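You operate a simulated robot arm through the tools that you are given. There is no shell and no other tool. Be economical: measure what you need, move in short steps, check, and stop when the job is done.

Carry out the task below with a simulated two-armed robot. There is one attempt and no reset: what you move stays moved.

TASK
Light the hand lamp and turn the table wheel to 1.
Fine: hold the lamp while you switch it on, leave it on and stand it on the yellow pad; free the lock lever before you turn the wheel.
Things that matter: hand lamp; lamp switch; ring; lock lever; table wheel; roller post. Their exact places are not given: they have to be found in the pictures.

It is judged by the outcome, as a careful person would: the job done as asked, and still so three seconds after it is handed in. It fails if anything else is knocked over, pushed out of place, dropped, spilled or broken.

THE ROBOT
Two 7-joint arms with two-finger parallel grippers on one trunk, on a base that drives. Base frame: it is fixed to the floor where the robot stands at the start and does not move with it; the origin is under the middle of the robot, x ahead of it, y to its left, z up. Readings come in cm, degrees, newtons and seconds.
The left shoulder is at the start at [7, 13.4, 122.6], the right one opposite. With the tool pointing down near the work surface each hand reaches from about 10 to 62 cm from the robot's upright axis, wherever it stands, measured 20 degrees to its own side. Places, roughly: lamp switch [50, 0, 90]; ring [50, 70, 80]; lock lever [60, 50, 80]; table wheel [50, 50, 80]. Payload 1.57 kg a hand.
The tool frame of a hand sits at the grasp point between the pads (the TCP): z along the fingers, y along the line on which they close. The tips reach 3 cm beyond it. Largest opening 8 cm; finger width 1.7, thickness 1.2; the body of the gripper, 4 by 8.2 cm, starts 8 cm behind the TCP.
Orientation is that of the tool frame in the base frame, as a unit quaternion [x, y, z, w]. With the fingers straight down and closing along the base's y, the tool's x points along the base's -x, its y along +y and its z along -z.

THE INTERFACE
- The arms move only by the tool move_arm. It takes "left_series", "right_series" or both (then of equal length, played together; a hand with none holds still); each is a list of rows, each a list of 3 entries, a list of its own where there are three numbers: the closure, from 0 (fully open) to 1 (shut), then the shift along the tool's x, y, z in units of 500 mm (1.0 is 500 mm), then the turn, a rotation vector about the tool's x, y, z in units of 45 degrees (1.0 is 45 degrees). In form: [[grip, [x, y, z], [rx, ry, rz]], ...]. A call has 1 to 20 rows; each row is the pose to reach, as a shift and turn from the pose commanded when the call began, along the tool's axes at that moment. A call with a number of a shift or a turn outside -1 to 1 is refused whole. A row lasts 0.2 s, in which the tool goes at most 5 cm and 8.6 degrees; a call with a longer step from one row to the next is refused whole, and so is a gripper value outside its range. Where a pose cannot be reached the arm comes as near as it can. A force on the tool above 40 N (or 10 N above the force at the start of the call, whichever is more), or a blocked arm, ends the call early, and 0.2 s more pass. The fingers move at their own pace (about 15.3 cm/s each) and stop on an object; they squeeze with about 21 N. The grip force told is the motor's: it shows also when the fingers shut on nothing. Time passes only in rows, and 0.2 s behind the last, so rows that repeat a pose let the fingers close. The reply holds the time, the measured pose of the TCP, the force on the tool along the base axes, the opening and the grip force, in the units named above and with some noise.
- Cameras (640 x 400 px; columns grow to the right, rows downward): "scene" is now at [11.94, 4.23, 145.71]; the picture's right is [0.43, -0.90, 0.00], its down [-0.56, -0.27, -0.78] and it looks along [0.70, 0.34, -0.62] (base axes); focal length 230 px, centre (320, 200). "left" rides on the left gripper at [7.2, 0.7, -12.2] in its tool frame; the picture's right is [-0.09, 1.00, 0.00], its down [-0.84, -0.08, -0.54] and it looks along [-0.54, -0.05, 0.84] (tool axes); focal length 238 px, centre (320, 200). "right" rides on the right gripper at [7.2, -0.7, -12.2] in its tool frame; the picture's right is [0.09, 1.00, 0.00], its down [-0.84, 0.08, -0.54] and it looks along [-0.54, 0.05, 0.84] (tool axes); focal length 238 px, centre (320, 200).
- capture(camera): a new picture of that camera. The clock stands still meanwhile.
- lift_body(by): slides the trunk up (or, below 0, down) by that many cm; the arms and the scene camera ride with it, the base frame stays. It gives what a move gives, with no picture.
- roll_base(legs): drives the robot by 1 to 6 legs, each [ahead, left, turn to the left] in cm, cm and degrees, along the robot's own axes; the way and the turn of a leg run together, so that a leg with both is an arc; at most 150 cm and 180 degrees a leg. The arms and the cameras ride along, it lands a little off, and it stops where it bumps. It gives what a move gives.
- pan_tilt(pan, tilt): turns the head with the scene camera to pan (to the left, within 86 degrees either way) and tilt (down, from -29 to 69), counted from straight ahead of the robot. It gives what a move gives.
- point_at(camera, pixels): for up to 12 pixels [column, row] of the newest picture of that camera ("zoom" is the newest enlarged one), the place [x, y, z] in the base frame of the surface seen there, good to about 0.3 cm, but the place of the scene camera against the robot may be out by one fixed shift of up to 1.8 cm in any direction. The clock stands still meanwhile.
- close_up(camera, box): a new picture of the part [left, top, right, bottom] of that camera's present view, enlarged. The clock stands still meanwhile.
- hand_in(): hands the job in; it is judged then, once.

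Go step by step. Measure first, check grasps and placings, and put right what went wrong. The budget is 80 turns and 78 pictures, counting those below and the enlarged ones. Unless the task says otherwise, let go and move clear before handing in, and close with one line.

The tools are called after "Request:" as a command line: name --argument value ..., lists and objects as JSON in quotes. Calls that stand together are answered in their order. move_arm: Moves the arms, as the interface text tells. Its arguments: {"type":"object","properties":{"left_series":{"type":"array","items":{"type":"array"}},"right_series":{"type":"array","items":{"type":"array"}}},"required":[]} The other tools are called the same way: lift_body (by) slides the trunk up or down; roll_base (legs) drives the base; pan_tilt (pan, tilt) turns the head that bears the scene camera; capture (camera) takes a picture; point_at (camera, pixels) gives the place of the surface under pixels of a picture; close_up (camera, box) takes an enlarged picture of a part of a camera's view; hand_in () hands the job in.

At the start:

```text
t: 0.0
left_position: [31.23, 43.96, 130.09]
left_tcp_rot: [0.001, 1.0, 0.001, 0.0]
left_contact_force: [-0.1, 0.4, 0.1]
left_finger_gap: 7.98
left_gripper_force: 0.1
right_position: [38.93, 1.93, 128.05]
right_tcp_rot: [0.001, 1.0, 0.0, -0.001]
right_contact_force: [-1.5, 0.0, 0.5]
right_finger_gap: 7.99
right_gripper_force: 0.0
trunk travel left (down, up): [-80.0, 14.0]
robot x, y, heading: [-0.04, 0.04, 0.0]
head pan, tilt: [25.6, 38.7]
```

scene: 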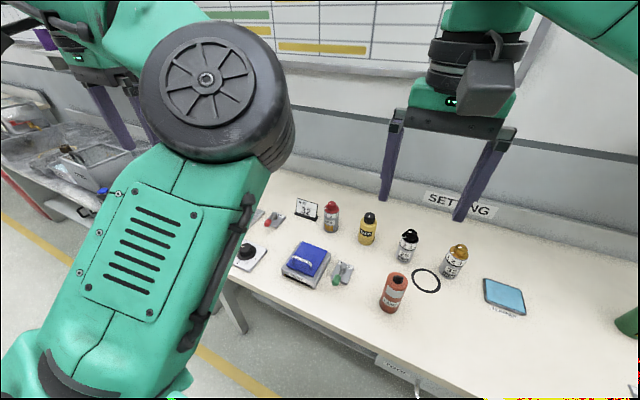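
right: 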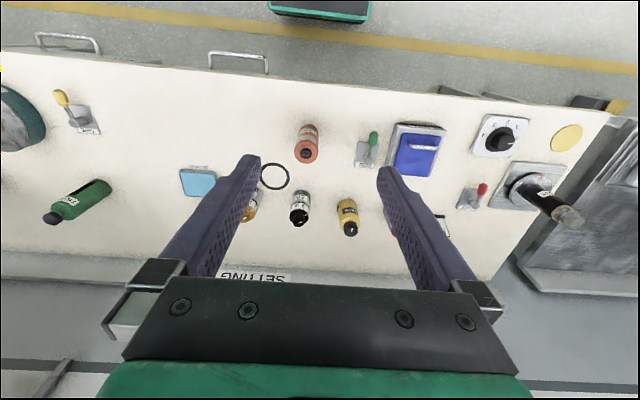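
left: 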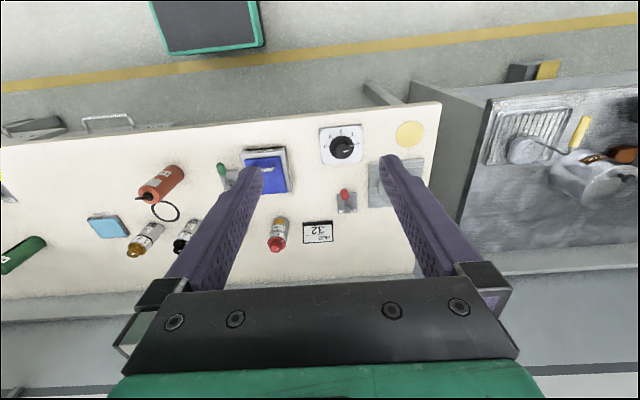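

The wrist views show bottles, levers, a blue box, a knob on a white plate and a dark object on a gray plate, with a yellow disc near (410,133) in the left view. I'll measure these points first.

Request:
point_at --camera "right" --pixels '[[305, 150], [374, 138], [415, 150], [497, 138], [566, 137], [482, 188], [545, 195], [570, 215], [80, 200], [60, 98], [20, 120], [275, 176]]'

Request:
point_at --camera "left" --pixels '[[343, 147], [410, 133], [345, 193], [390, 180], [222, 170], [268, 170], [280, 235], [318, 232], [165, 212], [108, 225], [20, 255], [165, 180]]'

Request:
close_up --camera "right" --box '[340, 90, 640, 280]'

Request:
close_up --camera "right" --box '[0, 70, 300, 260]'

```text
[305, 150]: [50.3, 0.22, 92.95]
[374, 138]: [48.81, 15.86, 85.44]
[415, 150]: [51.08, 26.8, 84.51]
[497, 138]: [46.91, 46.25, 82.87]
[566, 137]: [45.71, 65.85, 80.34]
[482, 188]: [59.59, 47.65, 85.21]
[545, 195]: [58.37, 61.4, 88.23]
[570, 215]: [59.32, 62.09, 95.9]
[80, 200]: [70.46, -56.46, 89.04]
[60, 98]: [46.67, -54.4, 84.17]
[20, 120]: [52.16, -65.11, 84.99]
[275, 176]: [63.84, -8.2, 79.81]
```

```text
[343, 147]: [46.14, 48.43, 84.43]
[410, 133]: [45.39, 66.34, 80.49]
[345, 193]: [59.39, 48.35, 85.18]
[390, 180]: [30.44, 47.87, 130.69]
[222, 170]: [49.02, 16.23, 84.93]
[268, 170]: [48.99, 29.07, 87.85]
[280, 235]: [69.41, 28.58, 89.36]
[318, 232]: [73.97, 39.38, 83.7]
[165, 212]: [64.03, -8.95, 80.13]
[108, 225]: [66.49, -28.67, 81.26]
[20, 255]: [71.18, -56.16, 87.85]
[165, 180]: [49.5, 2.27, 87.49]
```

```text
2.11 times, centred on (490, 185) of right
```

zoom: 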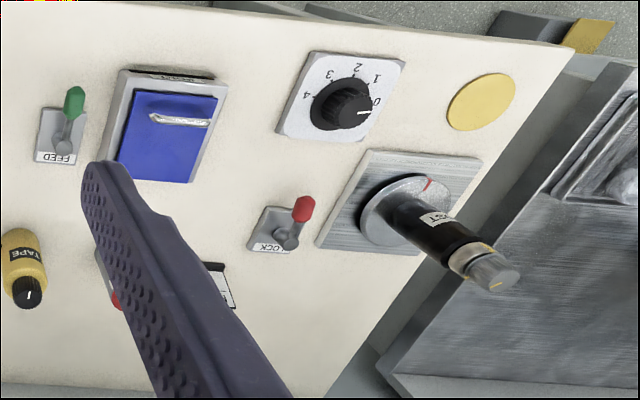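

```text
2.11 times, centred on (150, 165) of right
```

zoom: 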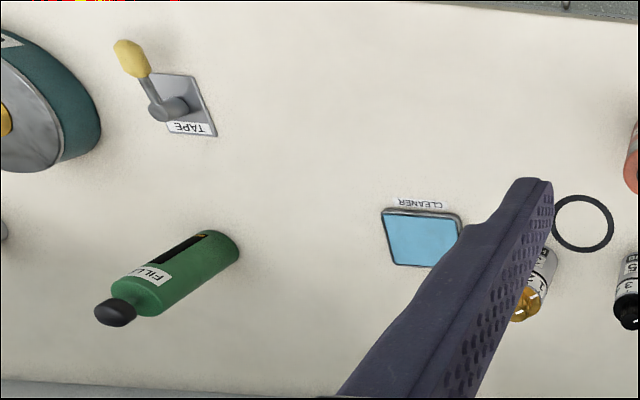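

The dial (0–4) sits at about (46.5,47.5) reading 0, the red LOCK lever at (59.5,48), the yellow pad at (45.5,66), and the orange lamp candidate at (50,0). I'll look closer.

Request:
close_up --camera "scene" --box '[340, 220, 500, 320]'

Request:
close_up --camera "right" --box '[240, 100, 400, 200]'

Request:
close_up --camera "left" --box '[280, 100, 440, 200]'

Request:
close_up --camera "left" --box '[100, 140, 260, 240]'

```text
4.00 times, centred on (420, 270) of scene
```

zoom: 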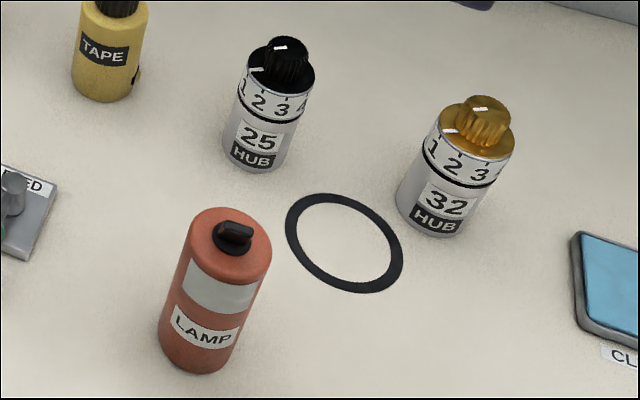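

```text
4.00 times, centred on (320, 150) of right
```

zoom: 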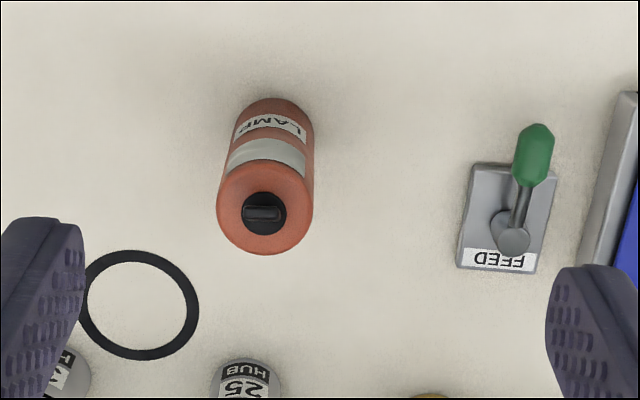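

```text
4.00 times, centred on (360, 150) of left
```

zoom: 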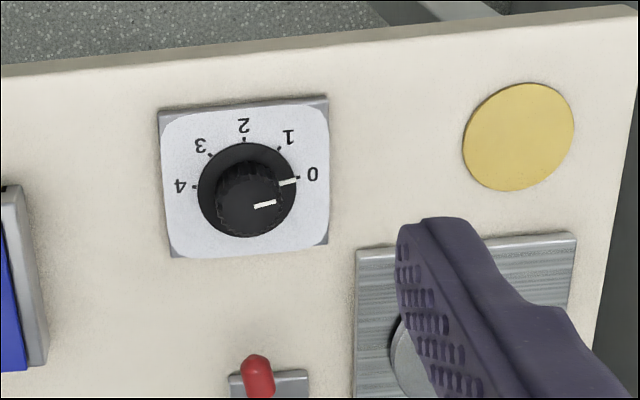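

```text
4.00 times, centred on (180, 190) of left
```

zoom: 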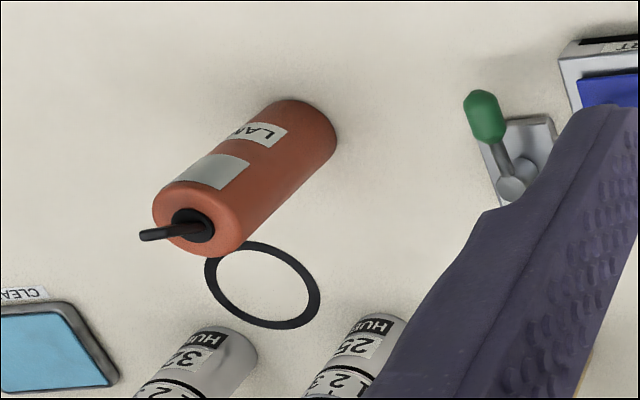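

The lamp is at (50,0) with a black blade switch on top; I'll measure its edges precisely.

Request:
point_at --camera "right" --pixels '[[301.5, 153.5], [310, 153.5], [305.5, 153.5], [305.5, 150], [305.5, 161], [296, 152], [316.5, 152], [305, 144], [299, 128], [317, 128], [306, 122], [308, 125]]'

Request:
close_up --camera "right" --box '[285, 120, 325, 170]'

Request:
close_up --camera "scene" --box '[375, 265, 415, 315]'

Request:
close_up --camera "right" --box '[450, 100, 610, 250]'

```text
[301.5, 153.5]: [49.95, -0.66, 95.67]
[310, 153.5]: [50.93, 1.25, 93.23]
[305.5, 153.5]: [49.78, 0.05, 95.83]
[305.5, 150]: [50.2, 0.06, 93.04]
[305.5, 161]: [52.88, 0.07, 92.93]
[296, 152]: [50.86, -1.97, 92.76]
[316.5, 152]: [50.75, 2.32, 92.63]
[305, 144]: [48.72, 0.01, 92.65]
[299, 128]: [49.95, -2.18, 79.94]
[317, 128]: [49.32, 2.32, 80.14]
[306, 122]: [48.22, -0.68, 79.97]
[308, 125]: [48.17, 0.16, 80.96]
```

```text
8.00 times, centred on (305, 145) of right
```

zoom: 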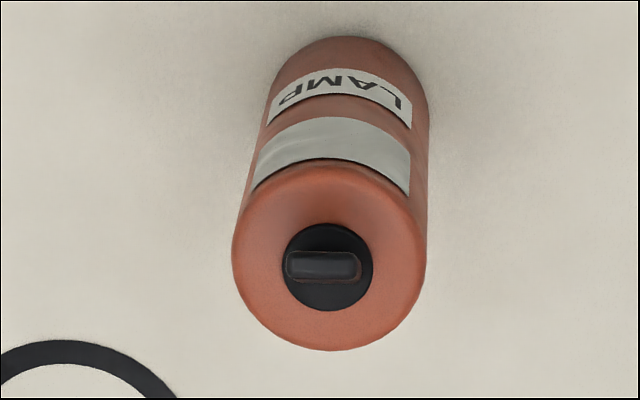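

```text
8.00 times, centred on (395, 290) of scene
```

zoom: 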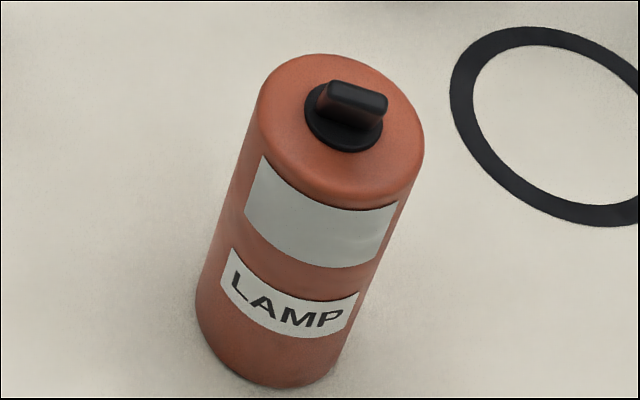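

```text
2.67 times, centred on (530, 175) of right
```

zoom: 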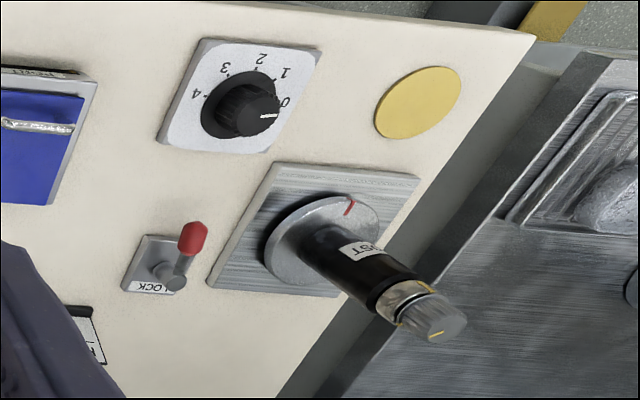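

The lamp stands at about (50.2,0.1), radius 2.2, top z 92.9, with the blade along y up to z≈95.8. I'll hold it with the right hand from the right side; first I yaw the right tool −90° and move it right.

Request:
move_arm --right_series '[[0, [0, -0.06, 0.03], [0, 0, 0.167]], [0, [0, -0.12, 0.06], [0, 0, 0.333]], [0, [0, -0.18, 0.1], [0, 0, 0.5]], [0, [0, -0.24, 0.13], [0, 0, 0.667]], [0, [0, -0.3, 0.16], [0, 0, 0.833]], [0, [0, -0.36, 0.2], [0, 0, 1]]]'

Request:
move_arm --right_series '[[0, [0, 0, 0], [0, 0, 0.167]], [0, [0, 0, 0], [0, 0, 0.333]], [0, [0, 0, 0], [0, 0, 0.5]], [0, [0, 0, 0], [0, 0, 0.667]], [0, [0, 0, 0], [0, 0, 0.833]], [0, [0, 0, 0], [0, 0, 1]], [0, [0, 0, 0], [0, 0, 1]]]'

```text
t: 1.4
left_position: [31.28, 43.71, 130.04]
left_tcp_rot: [0.001, 1.0, 0.002, 0.0]
left_contact_force: [0.1, -0.6, 0.3]
left_finger_gap: 7.98
left_gripper_force: 0.0
right_position: [38.91, -16.16, 118.16]
right_tcp_rot: [0.384, 0.923, 0.001, 0.001]
right_contact_force: [0.3, 0.5, 0.1]
right_finger_gap: 8.01
right_gripper_force: 0.1
trunk travel left (down, up): [-80.0, 14.0]
robot x, y, heading: [0.05, -0.17, -0.0]
head pan, tilt: [25.6, 38.7]
```

```text
t: 3.0
left_position: [31.28, 44.01, 130.17]
left_tcp_rot: [0.0, 1.0, 0.001, 0.001]
left_contact_force: [-1.0, 0.4, 0.1]
left_finger_gap: 8.02
left_gripper_force: 0.1
right_position: [38.92, -16.05, 118.11]
right_tcp_rot: [0.708, 0.706, -0.001, 0.0]
right_contact_force: [-0.8, -0.7, -0.4]
right_finger_gap: 8.0
right_gripper_force: 0.0
trunk travel left (down, up): [-80.0, 14.0]
robot x, y, heading: [0.01, 0.1, -0.2]
head pan, tilt: [25.6, 38.7]
```

Yaw worked. Now I pitch by 45° and then 25° and move to beside the lamp.

Request:
move_arm --right_series '[[0, [-0.015, 0.036, 0.025], [0, 0.167, 0]], [0, [-0.03, 0.073, 0.05], [0, 0.333, 0]], [0, [-0.04, 0.11, 0.08], [0, 0.5, 0]], [0, [-0.055, 0.147, 0.105], [0, 0.667, 0]], [0, [-0.07, 0.18, 0.13], [0, 0.833, 0]], [0, [-0.08, 0.22, 0.16], [0, 1, 0]], [0, [-0.08, 0.22, 0.16], [0, 1, 0]]]'

Request:
move_arm --right_series '[[0, [0, 0, 0], [0, 0.15, 0]], [0, [0, 0, 0], [0, 0.3, 0]], [0, [0, 0, 0], [0, 0.44, 0]], [0, [0, 0, 0], [0, 0.556, 0]], [0, [0, 0, 0], [0, 0.556, 0]]]'

Request:
capture --camera "scene"

Request:
capture --camera "right"

```text
t: 4.6
left_position: [31.35, 43.89, 130.01]
left_tcp_rot: [0.002, 1.0, 0.001, -0.001]
left_contact_force: [0.3, 0.4, 0.0]
left_finger_gap: 7.99
left_gripper_force: 0.0
right_position: [49.91, -19.97, 110.03]
right_tcp_rot: [0.653, 0.653, 0.271, -0.271]
right_contact_force: [-1.4, 0.8, -0.1]
right_finger_gap: 8.01
right_gripper_force: 0.0
trunk travel left (down, up): [-80.0, 14.0]
robot x, y, heading: [-0.28, 0.17, -0.0]
head pan, tilt: [25.6, 38.7]
```

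```text
t: 5.8
left_position: [31.37, 43.86, 130.01]
left_tcp_rot: [0.001, 1.0, 0.001, 0.0]
left_contact_force: [-0.6, 0.3, 0.6]
left_finger_gap: 8.01
left_gripper_force: 0.0
right_position: [49.8, -19.85, 110.11]
right_tcp_rot: [0.579, 0.579, 0.406, -0.406]
right_contact_force: [0.3, -0.7, -0.4]
right_finger_gap: 8.0
right_gripper_force: 0.1
trunk travel left (down, up): [-80.0, 14.0]
robot x, y, heading: [0.04, -0.33, 0.0]
head pan, tilt: [25.6, 38.7]
```

```text
65 pictures are left
```

scene: 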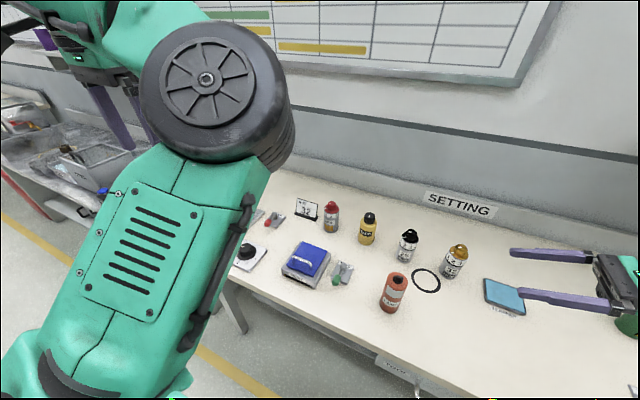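

```text
64 pictures are left
```

right: 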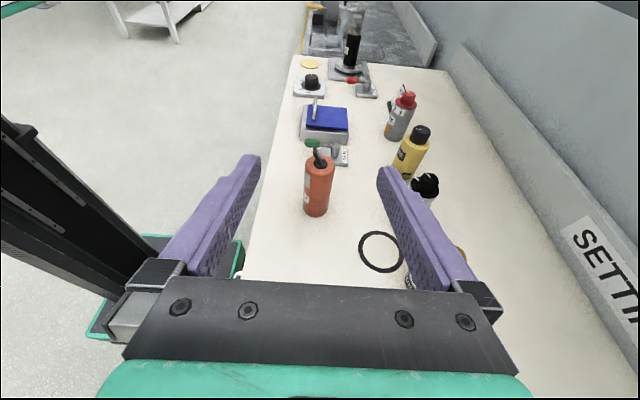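

The right hand is oriented well. I move low beside the lamp and check alignment.

Request:
move_arm --right_series '[[0, [-0.056, 0.007, 0.055], [0, 0, 0]], [0, [-0.112, 0.007, 0.111], [0, 0, 0]], [0, [-0.168, 0.007, 0.166], [0, 0, 0]], [0, [-0.224, 0.007, 0.222], [0, 0, 0]], [0, [-0.28, 0.007, 0.278], [0, 0, 0]], [0, [-0.336, 0.007, 0.333], [0, 0, 0]], [0, [-0.336, 0.007, 0.333], [0, 0, 0]]]'

Request:
capture --camera "right"

```text
t: 7.4
left_position: [31.2, 44.04, 130.12]
left_tcp_rot: [0.0, 1.0, 0.001, 0.0]
left_contact_force: [0.2, -0.3, 0.0]
left_finger_gap: 8.01
left_gripper_force: 0.0
right_position: [50.27, -10.09, 88.6]
right_tcp_rot: [0.579, 0.58, 0.405, -0.406]
right_contact_force: [-0.1, 0.5, 0.6]
right_finger_gap: 8.02
right_gripper_force: 0.0
trunk travel left (down, up): [-80.0, 14.0]
robot x, y, heading: [-0.05, -0.16, -0.1]
head pan, tilt: [25.6, 38.7]
```

```text
63 pictures are left
```

right: 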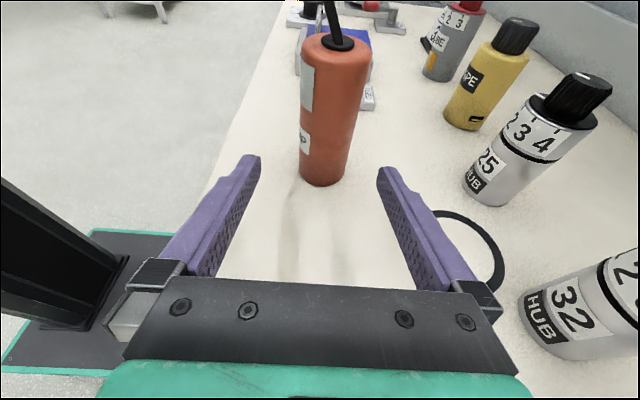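

The lamp is centred between the fingers; I advance and close.

Request:
move_arm --right_series '[[0, [0.016, 0, 0.067], [0, 0, 0]], [0, [0.033, 0, 0.133], [0, 0, 0]], [0, [0.049, 0, 0.2], [0, 0, 0]], [0, [0.049, 0, 0.2], [0, 0, 0]], [1, [0.049, 0, 0.2], [0, 0, 0]], [1, [0.049, 0, 0.2], [0, 0, 0]], [1, [0.049, 0, 0.2], [0, 0, 0]], [1, [0.049, 0, 0.2], [0, 0, 0]]]'

Request:
capture --camera "right"

```text
t: 9.2
left_position: [31.37, 43.93, 130.09]
left_tcp_rot: [0.001, 1.0, 0.0, -0.001]
left_contact_force: [-0.2, 0.1, 0.2]
left_finger_gap: 8.0
left_gripper_force: 0.1
right_position: [50.2, 0.12, 87.52]
right_tcp_rot: [0.579, 0.579, 0.406, -0.405]
right_contact_force: [0.7, -0.2, 1.4]
right_finger_gap: 5.11
right_gripper_force: 21.0
trunk travel left (down, up): [-80.0, 14.0]
robot x, y, heading: [0.4, 0.04, 0.1]
head pan, tilt: [25.6, 38.7]
```

```text
62 pictures are left
```

right: 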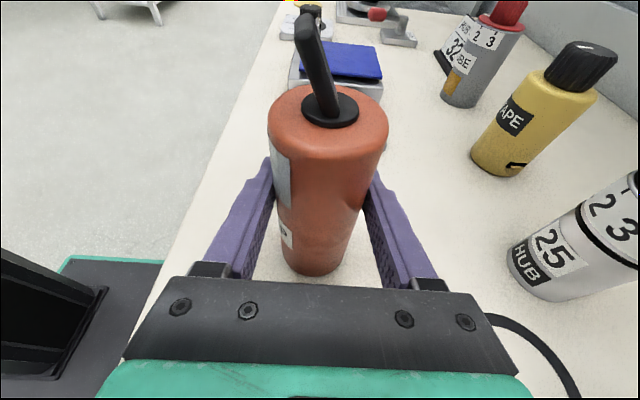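

Held (gap 5.1). The switch looks like a toggle lever rising from (330,108) to (305,20); I measure it in a close-up.

Request:
close_up --camera "right" --box '[260, 0, 400, 140]'

Request:
point_at --camera "right" --pixels '[[302, 17], [307, 17], [312, 30], [317, 50], [322, 80], [328, 106], [320, 118], [345, 115], [330, 122], [330, 128], [270, 110], [386, 120]]'

Request:
close_up --camera "scene" --box '[365, 255, 435, 325]'

```text
2.86 times, centred on (330, 70) of right
```

zoom: 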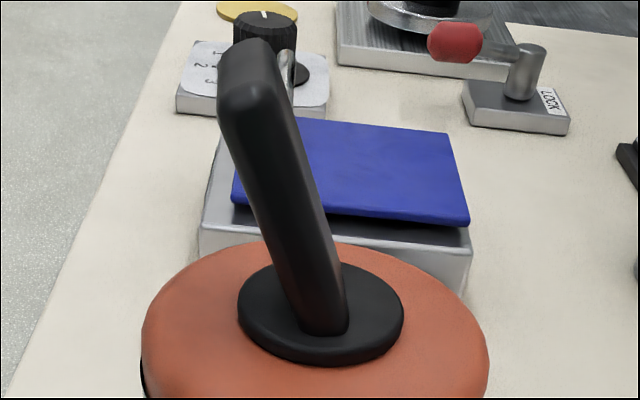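

```text
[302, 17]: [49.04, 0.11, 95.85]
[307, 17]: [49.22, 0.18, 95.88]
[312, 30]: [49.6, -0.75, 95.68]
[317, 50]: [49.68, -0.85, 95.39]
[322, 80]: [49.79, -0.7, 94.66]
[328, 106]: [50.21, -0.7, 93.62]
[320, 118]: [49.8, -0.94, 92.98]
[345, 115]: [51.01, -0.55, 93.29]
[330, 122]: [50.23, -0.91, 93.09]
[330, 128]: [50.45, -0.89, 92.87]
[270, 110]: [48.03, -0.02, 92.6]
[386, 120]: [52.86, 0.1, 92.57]
```

```text
5.71 times, centred on (400, 290) of scene
```

zoom: 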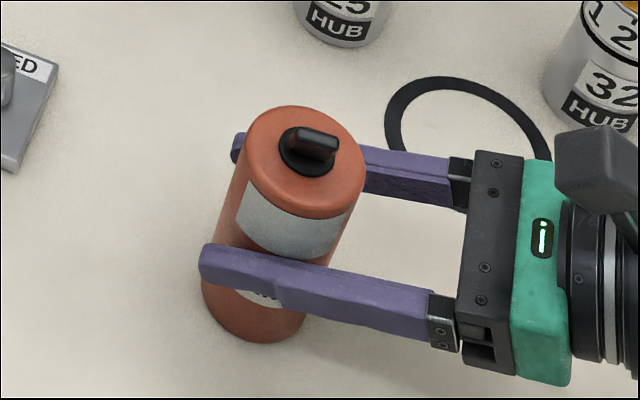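

The switch is a toggle paddle leaning toward −x (tip near (49.2,0,95.9)), so I'll push it toward +x with the shut left fingers. First I lift the lamp 2 cm and bring the left hand above it.

Request:
move_arm --right_series '[[1, [0.0188, 0, -0.007], [0, 0, 0]], [1, [0.0376, 0, -0.0137], [0, 0, 0]], [1, [0.0376, 0, -0.0137], [0, 0, 0]]]'

Request:
move_arm --left_series '[[1, [-0.026, -0.073, 0.037], [0, 0, 0]], [1, [-0.052, -0.146, 0.073], [0, 0, 0]], [1, [-0.078, -0.22, 0.11], [0, 0, 0]], [1, [-0.104, -0.293, 0.147], [0, 0, 0]], [1, [-0.13, -0.366, 0.183], [0, 0, 0]], [1, [-0.156, -0.439, 0.22], [0, 0, 0]], [1, [-0.182, -0.512, 0.257], [0, 0, 0]], [1, [-0.208, -0.585, 0.293], [0, 0, 0]], [1, [-0.234, -0.659, 0.33], [0, 0, 0]], [1, [-0.26, -0.732, 0.367], [0, 0, 0]], [1, [-0.286, -0.805, 0.403], [0, 0, 0]], [1, [-0.312, -0.878, 0.44], [0, 0, 0]], [1, [-0.312, -0.878, 0.44], [0, 0, 0]]]'

Request:
capture --camera "left"

Request:
capture --camera "right"

```text
t: 10.0
left_position: [31.29, 43.96, 130.11]
left_tcp_rot: [0.001, 1.0, 0.001, 0.0]
left_contact_force: [-0.4, 0.0, 0.1]
left_finger_gap: 8.0
left_gripper_force: 0.1
right_position: [50.27, 0.11, 89.49]
right_tcp_rot: [0.579, 0.579, 0.405, -0.407]
right_contact_force: [-0.3, -0.4, -1.5]
right_finger_gap: 5.14
right_gripper_force: 20.5
trunk travel left (down, up): [-80.0, 14.0]
robot x, y, heading: [0.12, 0.2, 0.2]
head pan, tilt: [25.6, 38.7]
```

```text
t: 12.8
left_position: [57.05, 6.93, 104.66]
left_tcp_rot: [0.002, 1.0, 0.001, 0.0]
left_contact_force: [-0.5, -1.4, -0.7]
left_finger_gap: 0.0
left_gripper_force: 20.9
left hand out of reach, approached as far as the arm can: row 2, 3, 4, 5, 6, 7, 8, 9, 10, 11, 12, 13
right_position: [50.32, -0.02, 89.55]
right_tcp_rot: [0.58, 0.578, 0.406, -0.406]
right_contact_force: [-0.2, -0.6, -2.7]
right_finger_gap: 5.14
right_gripper_force: 20.9
trunk travel left (down, up): [-80.0, 14.0]
robot x, y, heading: [-0.01, 0.07, 0.0]
head pan, tilt: [25.6, 38.7]
```

```text
59 pictures are left
```

left: 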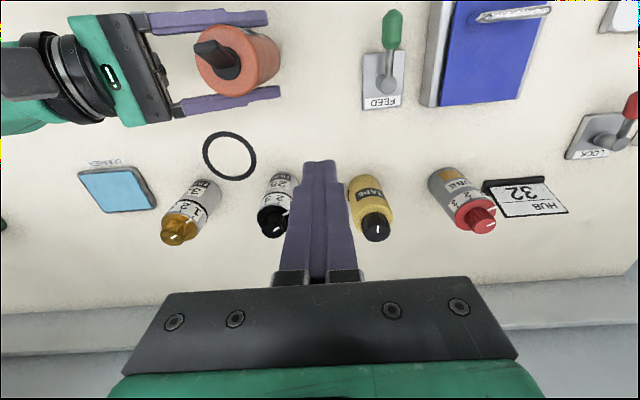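

```text
58 pictures are left
```

right: 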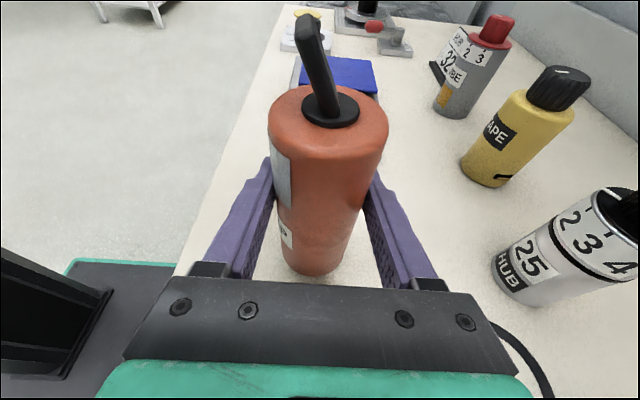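

The left hand couldn't reach there; it stopped at (57,6.9,104.7). I'll draw it back left and up, then bring the held lamp toward it.

Request:
move_arm --left_series '[[1, [0.006, 0.07, -0.05], [0, 0, 0]], [1, [0.012, 0.14, -0.1], [0, 0, 0]], [1, [0.02, 0.22, -0.15], [0, 0, 0]], [1, [0.026, 0.3, -0.2], [0, 0, 0]], [1, [0.032, 0.37, -0.25], [0, 0, 0]], [1, [0.038, 0.44, -0.28], [0, 0, 0]], [1, [0.038, 0.44, -0.28], [0, 0, 0]]]'

```text
t: 14.4
left_position: [54.96, 28.89, 119.05]
left_tcp_rot: [0.0, 1.0, 0.001, 0.001]
left_contact_force: [-0.9, 0.5, 0.4]
left_finger_gap: 0.0
left_gripper_force: 20.8
left hand out of reach, approached as far as the arm can: row 1, 2, 3, 4
right_position: [50.35, 0.14, 89.66]
right_tcp_rot: [0.578, 0.579, 0.406, -0.407]
right_contact_force: [0.1, -0.2, -2.0]
right_finger_gap: 5.14
right_gripper_force: 20.7
trunk travel left (down, up): [-80.0, 14.0]
robot x, y, heading: [-0.26, -0.31, 0.2]
head pan, tilt: [25.6, 38.7]
```

Commands count from the actual pose. Now I raise the lamp, move it left to about (48,16), and bring the left hand to (44,20,121).

Request:
move_arm --right_series '[[1, [0.078, 0, -0.028], [0, 0, 0]], [1, [0.156, 0, -0.057], [0, 0, 0]], [1, [0.233, 0, -0.085], [0, 0, 0]], [1, [0.26, -0.012, -0.01], [0, 0, 0]], [1, [0.288, -0.023, 0.065], [0, 0, 0]], [1, [0.315, -0.035, 0.14], [0, 0, 0]], [1, [0.343, -0.046, 0.216], [0, 0, 0]], [1, [0.343, -0.046, 0.216], [0, 0, 0]]]'

Request:
move_arm --left_series '[[1, [0.055, -0.04, -0.01], [0, 0, 0]], [1, [0.11, -0.08, -0.02], [0, 0, 0]], [1, [0.165, -0.12, -0.03], [0, 0, 0]], [1, [0.22, -0.17, -0.04], [0, 0, 0]], [1, [0.22, -0.17, -0.04], [0, 0, 0]]]'

Request:
capture --camera "left"

Request:
capture --camera "right"

```text
t: 16.2
left_position: [55.12, 28.97, 118.89]
left_tcp_rot: [0.0, 1.0, 0.001, 0.0]
left_contact_force: [-0.8, -0.7, 0.2]
left_finger_gap: 0.03
left_gripper_force: 21.0
right_position: [47.89, 16.1, 101.99]
right_tcp_rot: [0.579, 0.579, 0.406, -0.406]
right_contact_force: [0.2, -1.0, -2.3]
right_finger_gap: 5.15
right_gripper_force: 20.8
trunk travel left (down, up): [-80.0, 14.0]
robot x, y, heading: [0.14, -0.05, 0.0]
head pan, tilt: [25.6, 38.7]
```

```text
t: 17.4
left_position: [52.68, 27.19, 121.07]
left_tcp_rot: [0.001, 1.0, 0.0, -0.001]
left_contact_force: [-0.1, -0.2, 0.5]
left_finger_gap: 0.01
left_gripper_force: 20.8
left hand out of reach, approached as far as the arm can: row 1, 2, 3, 4, 5
right_position: [48.04, 16.13, 101.91]
right_tcp_rot: [0.58, 0.579, 0.405, -0.405]
right_contact_force: [0.7, 0.2, -2.2]
right_finger_gap: 5.16
right_gripper_force: 20.8
trunk travel left (down, up): [-80.0, 14.0]
robot x, y, heading: [0.19, 0.18, 0.0]
head pan, tilt: [25.6, 38.7]
```

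```text
57 pictures are left
```

left: 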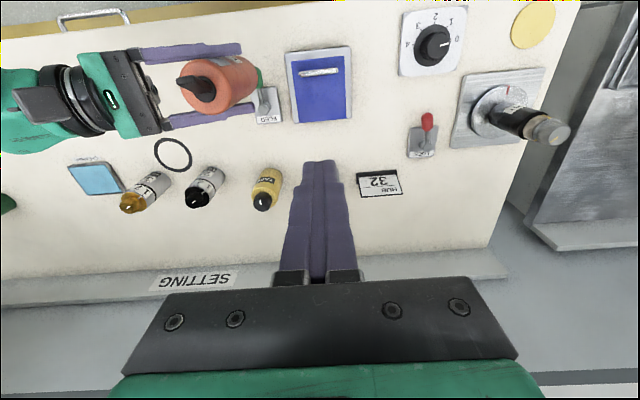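

```text
56 pictures are left
```

right: 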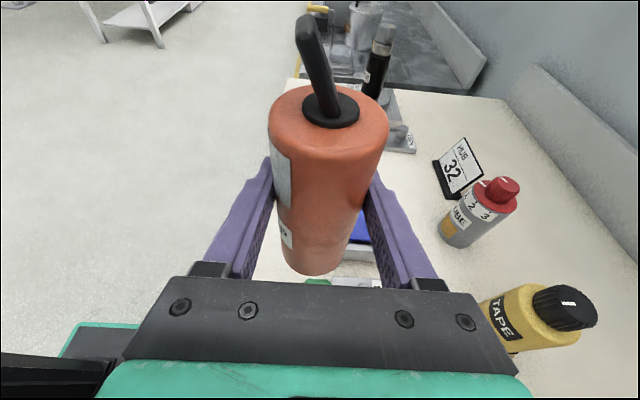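

The left hand's inner reach is limited because it is high relative to the shoulder. I raise the trunk 14 cm, then lower both hands relative to it.

Request:
lift_body --by 14

Request:
move_arm --right_series '[[1, [-0.045, 0, 0.016], [0, 0, 0]], [1, [-0.09, 0, 0.033], [0, 0, 0]], [1, [-0.135, 0, 0.05], [0, 0, 0]], [1, [-0.18, 0, 0.066], [0, 0, 0]], [1, [-0.226, 0, 0.082], [0, 0, 0]], [1, [-0.263, 0, 0.096], [0, 0, 0]], [1, [-0.263, 0, 0.096], [0, 0, 0]]]' --left_series '[[1, [0.02, 0, 0.06], [0, 0, 0]], [1, [0.04, 0, 0.12], [0, 0, 0]], [1, [0.06, 0, 0.18], [0, 0, 0]], [1, [0.08, 0, 0.24], [0, 0, 0]], [1, [0.1, 0, 0.3], [0, 0, 0]], [1, [0.12, 0, 0.36], [0, 0, 0]], [1, [0.12, 0, 0.36], [0, 0, 0]]]'

```text
t: 19.1
left_position: [52.66, 27.17, 135.14]
left_tcp_rot: [0.002, 1.0, 0.0, 0.0]
left_contact_force: [-0.6, -0.2, -0.8]
left_finger_gap: 0.01
left_gripper_force: 20.9
right_position: [48.0, 16.15, 116.03]
right_tcp_rot: [0.58, 0.578, 0.406, -0.406]
right_contact_force: [0.8, 0.0, -2.2]
right_finger_gap: 5.15
right_gripper_force: 20.9
trunk travel left (down, up): [-94.0, 0.0]
robot x, y, heading: [0.26, 0.11, 0.1]
head pan, tilt: [25.6, 38.7]
```

```text
t: 20.7
left_position: [49.46, 29.57, 115.76]
left_tcp_rot: [0.001, 1.0, 0.0, 0.0]
left_contact_force: [0.5, -0.3, 0.2]
left_finger_gap: 0.0
left_gripper_force: 20.6
left hand out of reach, approached as far as the arm can: row 1, 2, 3, 4, 5, 6, 7
right_position: [47.83, 16.08, 101.89]
right_tcp_rot: [0.579, 0.579, 0.405, -0.406]
right_contact_force: [0.8, 1.1, -2.8]
right_finger_gap: 5.16
right_gripper_force: 20.9
trunk travel left (down, up): [-94.0, 0.0]
robot x, y, heading: [0.35, -0.42, 0.2]
head pan, tilt: [25.6, 38.7]
```

The down-pointing left hand is at its limit here. The mirrored side pose worked for the right arm, so I'll use it on the left (yaw +90°, then pitch), starting a bit farther left.

Request:
move_arm --left_series '[[1, [0.013, 0.03, 0], [0, 0, -0.167]], [1, [0.026, 0.06, 0], [0, 0, -0.333]], [1, [0.04, 0.09, 0], [0, 0, -0.5]], [1, [0.053, 0.12, 0], [0, 0, -0.667]], [1, [0.066, 0.15, 0], [0, 0, -0.833]], [1, [0.08, 0.18, 0], [0, 0, -1]], [1, [0.08, 0.18, 0], [0, 0, -1]]]'

Request:
move_arm --left_series '[[1, [0, 0, 0], [0, 0, -0.167]], [1, [0, 0, 0], [0, 0, -0.333]], [1, [0, 0, 0], [0, 0, -0.5]], [1, [0, 0, 0], [0, 0, -0.667]], [1, [0, 0, 0], [0, 0, -0.833]], [1, [0, 0, 0], [0, 0, -1]], [1, [0, 0, 0], [0, 0, -1]]]'

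```text
t: 22.3
left_position: [45.42, 38.48, 115.76]
left_tcp_rot: [-0.382, 0.924, 0.001, 0.0]
left_contact_force: [-0.3, -0.3, -0.8]
left_finger_gap: 0.0
left_gripper_force: 21.4
right_position: [47.99, 16.14, 101.96]
right_tcp_rot: [0.579, 0.58, 0.405, -0.406]
right_contact_force: [0.0, 0.4, -0.9]
right_finger_gap: 5.13
right_gripper_force: 20.4
trunk travel left (down, up): [-94.0, 0.0]
robot x, y, heading: [-0.14, -0.13, 0.2]
head pan, tilt: [25.6, 38.7]
```

```text
t: 23.9
left_position: [36.0, 41.54, 114.4]
left_tcp_rot: [-0.705, 0.709, -0.001, 0.0]
left_contact_force: [-0.1, 0.2, -0.6]
left_finger_gap: 0.0
left_gripper_force: 20.8
left hand out of reach, approached as far as the arm can: row 4, 5, 6, 7
right_position: [47.94, 16.02, 101.96]
right_tcp_rot: [0.579, 0.58, 0.405, -0.406]
right_contact_force: [-0.2, 0.5, -2.5]
right_finger_gap: 5.14
right_gripper_force: 21.1
trunk travel left (down, up): [-94.0, 0.0]
robot x, y, heading: [-0.22, 0.18, -0.2]
head pan, tilt: [25.6, 38.7]
```

Orientation reached. Now pitch the left hand by 45° then 25°.

Request:
move_arm --left_series '[[1, [0, -0.02, 0], [0, 0.167, 0]], [1, [0, -0.04, 0], [0, 0.333, 0]], [1, [0, -0.06, 0], [0, 0.5, 0]], [1, [0, -0.08, 0], [0, 0.667, 0]], [1, [0, -0.1, 0], [0, 0.833, 0]], [1, [0, -0.12, 0], [0, 1, 0]], [1, [0, -0.12, 0], [0, 1, 0]]]'

Request:
move_arm --left_series '[[1, [0, -0.02, 0], [0, 0.15, 0]], [1, [0, -0.04, 0], [0, 0.3, 0]], [1, [0, -0.06, 0], [0, 0.44, 0]], [1, [0, -0.08, 0], [0, 0.556, 0]], [1, [0, -0.08, 0], [0, 0.556, 0]]]'

Request:
capture --camera "left"

```text
t: 25.5
left_position: [36.08, 40.12, 113.84]
left_tcp_rot: [-0.652, 0.654, -0.272, -0.271]
left_contact_force: [0.3, 0.1, 1.1]
left_finger_gap: 0.0
left_gripper_force: 21.3
left hand out of reach, approached as far as the arm can: row 1, 2, 3, 4, 5, 6, 7
right_position: [47.71, 16.49, 101.97]
right_tcp_rot: [0.579, 0.58, 0.405, -0.405]
right_contact_force: [-0.1, 0.0, -2.0]
right_finger_gap: 5.15
right_gripper_force: 21.6
trunk travel left (down, up): [-94.0, 0.0]
robot x, y, heading: [0.02, 0.1, -0.2]
head pan, tilt: [25.6, 38.7]
```

```text
t: 26.7
left_position: [32.92, 35.27, 112.79]
left_tcp_rot: [-0.578, 0.581, -0.405, -0.406]
left_contact_force: [0.2, -0.7, -0.6]
left_finger_gap: 0.0
left_gripper_force: 20.6
left hand out of reach, approached as far as the arm can: row 1, 2, 3, 4, 5
right_position: [47.79, 16.26, 101.86]
right_tcp_rot: [0.578, 0.58, 0.405, -0.407]
right_contact_force: [0.2, 0.7, -1.7]
right_finger_gap: 5.12
right_gripper_force: 20.6
trunk travel left (down, up): [-94.0, 0.0]
robot x, y, heading: [0.13, 0.08, 0.0]
head pan, tilt: [25.6, 38.7]
```

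```text
55 pictures are left
```

left: 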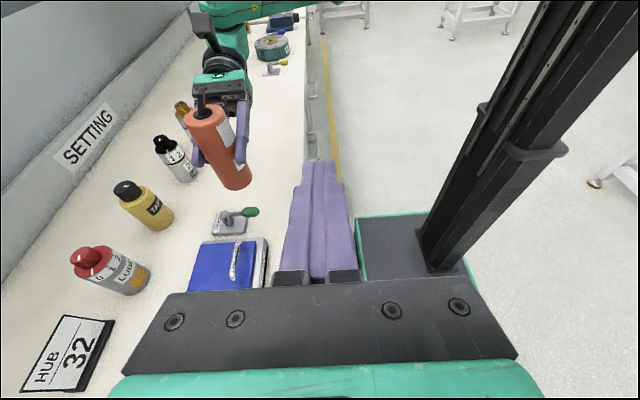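

The left hand can see the lamp and its paddle at (203,60). I bring the shut fingertips beside the paddle on its −x side.

Request:
move_arm --left_series '[[1, [0.013, -0.032, 0.053], [0, 0, 0]], [1, [0.026, -0.064, 0.106], [0, 0, 0]], [1, [0.039, -0.096, 0.159], [0, 0, 0]], [1, [0.052, -0.128, 0.212], [0, 0, 0]], [1, [0.065, -0.16, 0.265], [0, 0, 0]], [1, [0.078, -0.192, 0.318], [0, 0, 0]], [1, [0.078, -0.192, 0.318], [0, 0, 0]]]'

Request:
capture --camera "left"

Request:
capture --camera "right"

```text
t: 28.3
left_position: [36.97, 23.78, 111.67]
left_tcp_rot: [-0.578, 0.581, -0.405, -0.405]
left_contact_force: [-0.1, -0.1, -0.1]
left_finger_gap: 0.02
left_gripper_force: 20.6
left hand out of reach, approached as far as the arm can: row 3, 4, 5, 6, 7
right_position: [47.89, 16.11, 101.9]
right_tcp_rot: [0.58, 0.579, 0.405, -0.405]
right_contact_force: [-0.5, -0.4, -2.4]
right_finger_gap: 5.14
right_gripper_force: 21.0
trunk travel left (down, up): [-94.0, 0.0]
robot x, y, heading: [0.3, -0.05, 0.3]
head pan, tilt: [25.6, 38.7]
```

```text
54 pictures are left
```

left: 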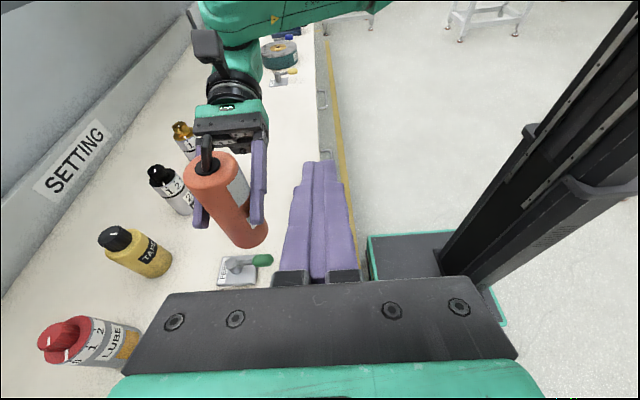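

```text
53 pictures are left
```

right: 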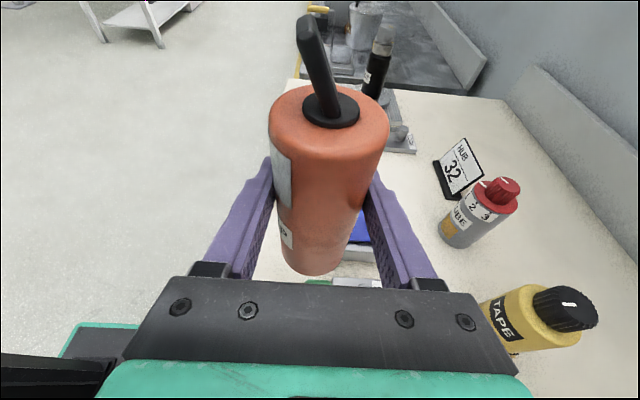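

The left hand stopped at (37,23.8,111.7), which is good enough. I'll instead bring the lamp to the finger: right hand to (41.2,22,103.5) with about 1.5 cm gap.

Request:
move_arm --right_series '[[1, [0.035, 0, 0.05], [0, 0, 0]], [1, [0.07, 0, 0.1], [0, 0, 0]], [1, [0.07, -0.045, 0.1], [0, 0, 0]], [1, [0.07, -0.09, 0.1], [0, 0, 0]], [1, [0.07, -0.134, 0.1], [0, 0, 0]], [1, [0.07, -0.134, 0.1], [0, 0, 0]]]'

Request:
capture --camera "left"

Request:
capture --camera "right"

```text
t: 29.3
left_position: [36.89, 23.81, 111.5]
left_tcp_rot: [-0.578, 0.581, -0.406, -0.405]
left_contact_force: [0.8, -0.5, 0.9]
left_finger_gap: 0.01
left_gripper_force: 21.4
right_position: [50.78, 18.52, 108.88]
right_tcp_rot: [0.561, 0.614, 0.45, -0.325]
right_contact_force: [-0.5, 0.0, -1.1]
right_finger_gap: 5.14
right_gripper_force: 21.5
trunk travel left (down, up): [-94.0, 0.0]
robot x, y, heading: [-0.08, 0.11, -0.2]
head pan, tilt: [25.6, 38.7]
stopped in row 5 (right hand): the arm was blocked; the commanded pose is now the measured one
```

```text
52 pictures are left
```

left: 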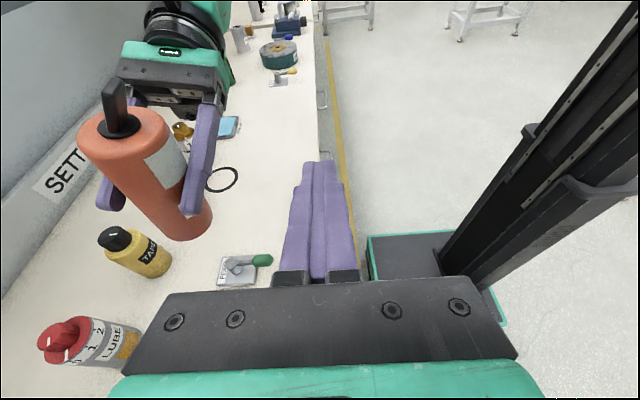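

```text
51 pictures are left
```

right: 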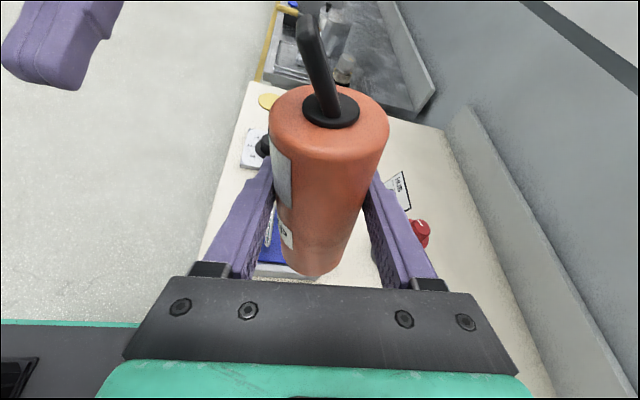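

The right arm got blocked and twisted somewhat. I'll look with the scene camera for what is limiting.

Request:
capture --camera "scene"

```text
50 pictures are left
```

scene: 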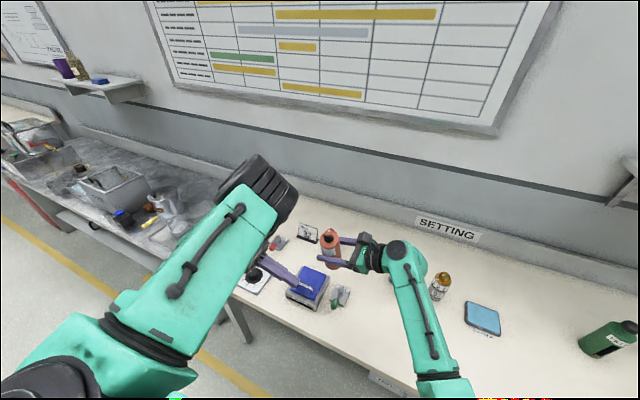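

The arms were crowding each other. I move the right hand back to (50.5,2,100) restoring its orientation, then test whether the left can come further in.

Request:
move_arm --right_series '[[1, [-0.059, -0.006, -0.047], [0.026, 0.015, 0.042]], [1, [-0.118, -0.011, -0.094], [0.052, 0.03, 0.083]], [1, [-0.176, -0.017, -0.14], [0.078, 0.045, 0.125]], [1, [-0.235, -0.022, -0.187], [0.104, 0.06, 0.166]], [1, [-0.293, -0.028, -0.234], [0.13, 0.072, 0.207]], [1, [-0.293, -0.028, -0.234], [0.13, 0.072, 0.207]]]'

Request:
move_arm --left_series '[[1, [0.01, -0.04, 0.04], [0, 0, 0]], [1, [0.02, -0.08, 0.08], [0, 0, 0]], [1, [0.03, -0.12, 0.12], [0, 0, 0]], [1, [0.04, -0.16, 0.15], [0, 0, 0]], [1, [0.04, -0.16, 0.15], [0, 0, 0]]]'

```text
t: 30.7
left_position: [36.96, 23.84, 111.57]
left_tcp_rot: [-0.578, 0.581, -0.406, -0.406]
left_contact_force: [0.6, -0.2, 0.8]
left_finger_gap: 0.0
left_gripper_force: 21.5
right_position: [50.52, 2.48, 99.71]
right_tcp_rot: [0.578, 0.579, 0.406, -0.408]
right_contact_force: [0.7, -0.5, -0.8]
right_finger_gap: 5.13
right_gripper_force: 20.9
trunk travel left (down, up): [-94.0, 0.0]
robot x, y, heading: [-0.24, 0.08, -0.0]
head pan, tilt: [25.6, 38.7]
```

```text
t: 31.9
left_position: [35.33, 17.59, 113.82]
left_tcp_rot: [-0.579, 0.582, -0.405, -0.404]
left_contact_force: [0.4, -1.3, 0.1]
left_finger_gap: 0.01
left_gripper_force: 20.5
left hand out of reach, approached as far as the arm can: row 1, 2, 3, 4, 5
right_position: [50.55, 2.28, 99.84]
right_tcp_rot: [0.577, 0.579, 0.407, -0.409]
right_contact_force: [0.4, 0.5, -2.0]
right_finger_gap: 5.12
right_gripper_force: 21.4
trunk travel left (down, up): [-94.0, 0.0]
robot x, y, heading: [-0.08, 0.04, 0.1]
head pan, tilt: [25.6, 38.7]
```

The left arm is poorly placed in that pose. The stated reach is for a down-pointing hand low relative to the shoulders, so I'll undo the pitch and yaw on the left and work low.

Request:
move_arm --left_series '[[1, [0, 0, -0.08], [0, 0, 0]], [1, [0, 0, -0.16], [0, -0.15, 0]], [1, [0, 0, -0.24], [0, -0.3, 0]], [1, [0, 0, -0.32], [0, -0.45, 0]], [1, [0, 0, -0.4], [0, -0.556, 0]], [1, [0, 0, -0.4], [0, -0.556, 0]]]'

Request:
move_arm --left_series '[[1, [0, 0, 0], [0, -0.167, 0]], [1, [0, 0, 0], [0, -0.333, 0]], [1, [0, 0, 0], [0, -0.5, 0]], [1, [0, 0, 0], [0, -0.667, 0]], [1, [0, 0, 0], [0, -0.833, 0]], [1, [0, 0, 0], [0, -1, 0]], [1, [0, 0, 0], [0, -1, 0]]]'

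Request:
move_arm --left_series '[[1, [0, 0, 0], [0, 0, 0.167]], [1, [0, 0, 0], [0, 0, 0.333]], [1, [0, 0, 0], [0, 0, 0.5]], [1, [0, 0, 0], [0, 0, 0.667]], [1, [0, 0, 0], [0, 0, 0.833]], [1, [0, 0, 0], [0, 0, 1]], [1, [0, 0, 0], [0, 0, 1]]]'

Request:
move_arm --left_series '[[1, [0, 0, 0], [0, 0, 0.167]], [1, [0, 0, 0], [0, 0, 0.333]], [1, [0, 0, 0], [0, 0, 0.5]], [1, [0, 0, 0], [0, 0, 0.667]], [1, [0, 0, 0], [0, 0, 0.833]], [1, [0, 0, 0], [0, 0, 1]], [1, [0, 0, 0], [0, 0, 1]]]'

```text
t: 33.3
left_position: [35.41, 36.66, 120.47]
left_tcp_rot: [-0.652, 0.655, -0.27, -0.269]
left_contact_force: [0.3, 1.0, -0.3]
left_finger_gap: 0.0
left_gripper_force: 20.5
right_position: [50.59, 2.52, 99.74]
right_tcp_rot: [0.577, 0.578, 0.407, -0.409]
right_contact_force: [0.1, 0.0, -2.5]
right_finger_gap: 5.15
right_gripper_force: 20.8
trunk travel left (down, up): [-94.0, 0.0]
robot x, y, heading: [0.36, -0.33, -0.1]
head pan, tilt: [25.6, 38.7]
```

```text
t: 34.9
left_position: [33.0, 40.37, 118.72]
left_tcp_rot: [-0.706, 0.708, -0.001, 0.002]
left_contact_force: [0.8, -0.7, 0.7]
left_finger_gap: 0.03
left_gripper_force: 21.1
left hand out of reach, approached as far as the arm can: row 5, 6, 7
right_position: [50.62, 2.4, 99.56]
right_tcp_rot: [0.577, 0.578, 0.406, -0.409]
right_contact_force: [0.8, 0.2, -3.2]
right_finger_gap: 5.14
right_gripper_force: 21.3
trunk travel left (down, up): [-94.0, 0.0]
robot x, y, heading: [0.24, -0.37, -0.3]
head pan, tilt: [25.6, 38.7]
```

```text
t: 36.5
left_position: [33.15, 40.34, 118.66]
left_tcp_rot: [-0.381, 0.925, 0.0, 0.002]
left_contact_force: [-0.1, -0.3, -0.2]
left_finger_gap: 0.0
left_gripper_force: 21.2
right_position: [50.46, 2.4, 99.81]
right_tcp_rot: [0.577, 0.579, 0.406, -0.409]
right_contact_force: [0.3, -0.3, -3.1]
right_finger_gap: 5.12
right_gripper_force: 20.7
trunk travel left (down, up): [-94.0, 0.0]
robot x, y, heading: [0.09, 0.06, 0.1]
head pan, tilt: [25.6, 38.7]
```

```text
t: 38.1
left_position: [33.04, 40.45, 118.67]
left_tcp_rot: [0.002, 1.0, 0.001, 0.002]
left_contact_force: [-0.7, -0.4, 0.8]
left_finger_gap: 0.03
left_gripper_force: 21.3
right_position: [50.62, 2.52, 99.79]
right_tcp_rot: [0.578, 0.578, 0.406, -0.408]
right_contact_force: [0.9, -0.6, -2.3]
right_finger_gap: 5.16
right_gripper_force: 20.7
trunk travel left (down, up): [-94.0, 0.0]
robot x, y, heading: [0.37, 0.28, 0.0]
head pan, tilt: [25.6, 38.7]
```

Left is back to pointing down at (33,40.4,118.7). I lower it, then move inward to test the reach at (40,14,103).

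Request:
move_arm --left_series '[[1, [0, 0, 0.08], [0, 0, 0]], [1, [0, 0, 0.16], [0, 0, 0]], [1, [0, 0, 0.24], [0, 0, 0]], [1, [0, 0, 0.314], [0, 0, 0]], [1, [-0.02, -0.09, 0.314], [0, 0, 0]], [1, [-0.04, -0.18, 0.314], [0, 0, 0]], [1, [-0.06, -0.27, 0.314], [0, 0, 0]], [1, [-0.09, -0.36, 0.314], [0, 0, 0]], [1, [-0.12, -0.44, 0.314], [0, 0, 0]], [1, [-0.14, -0.52, 0.314], [0, 0, 0]], [1, [-0.14, -0.52, 0.314], [0, 0, 0]]]'

Request:
capture --camera "scene"

```text
t: 40.5
left_position: [48.01, 23.0, 101.36]
left_tcp_rot: [0.001, 1.0, 0.0, 0.0]
left_contact_force: [-1.0, -0.5, -0.1]
left_finger_gap: 0.0
left_gripper_force: 21.0
left hand out of reach, approached as far as the arm can: row 7, 8, 9, 10, 11
right_position: [50.52, 2.54, 99.71]
right_tcp_rot: [0.578, 0.578, 0.407, -0.408]
right_contact_force: [0.1, -0.9, -2.4]
right_finger_gap: 5.11
right_gripper_force: 20.7
trunk travel left (down, up): [-94.0, 0.0]
robot x, y, heading: [0.09, 0.11, -0.1]
head pan, tilt: [25.6, 38.7]
```

```text
49 pictures are left
```

scene: 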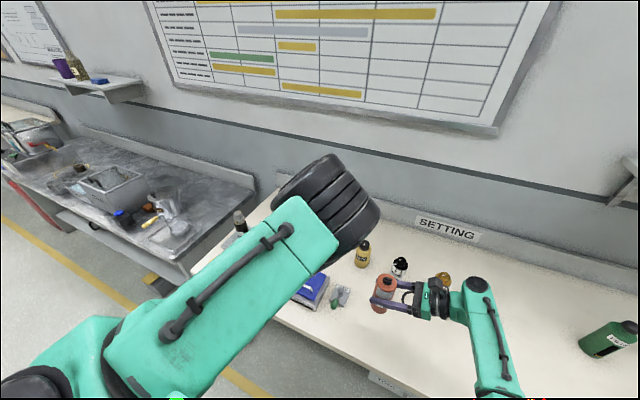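

The scene picture shows the left forearm reaching over. The limit may be the wrist roll; I try yawing the left hand −45° while moving to (44,14,104).

Request:
move_arm --left_series '[[1, [0, 0, -0.01], [0, 0, 0.167]], [1, [0, 0, -0.02], [0, 0, 0.333]], [1, [0, 0, -0.03], [0, 0, 0.5]], [1, [0.02, -0.05, -0.04], [0, 0, 0.667]], [1, [0.04, -0.09, -0.052], [0, 0, 0.833]], [1, [0.06, -0.13, -0.052], [0, 0, 1]], [1, [0.08, -0.18, -0.052], [0, 0, 1]], [1, [0.08, -0.18, -0.052], [0, 0, 1]]]'

```text
t: 42.3
left_position: [50.38, 20.85, 103.01]
left_tcp_rot: [0.384, 0.923, 0.001, 0.0]
left_contact_force: [0.4, -0.2, -0.2]
left_finger_gap: 0.01
left_gripper_force: 21.1
left hand out of reach, approached as far as the arm can: row 4, 5, 6, 7, 8
right_position: [50.6, 2.54, 99.77]
right_tcp_rot: [0.578, 0.578, 0.407, -0.408]
right_contact_force: [0.3, -0.2, -1.4]
right_finger_gap: 5.13
right_gripper_force: 21.1
trunk travel left (down, up): [-94.0, 0.0]
robot x, y, heading: [-0.21, 0.35, 0.1]
head pan, tilt: [25.6, 38.7]
```

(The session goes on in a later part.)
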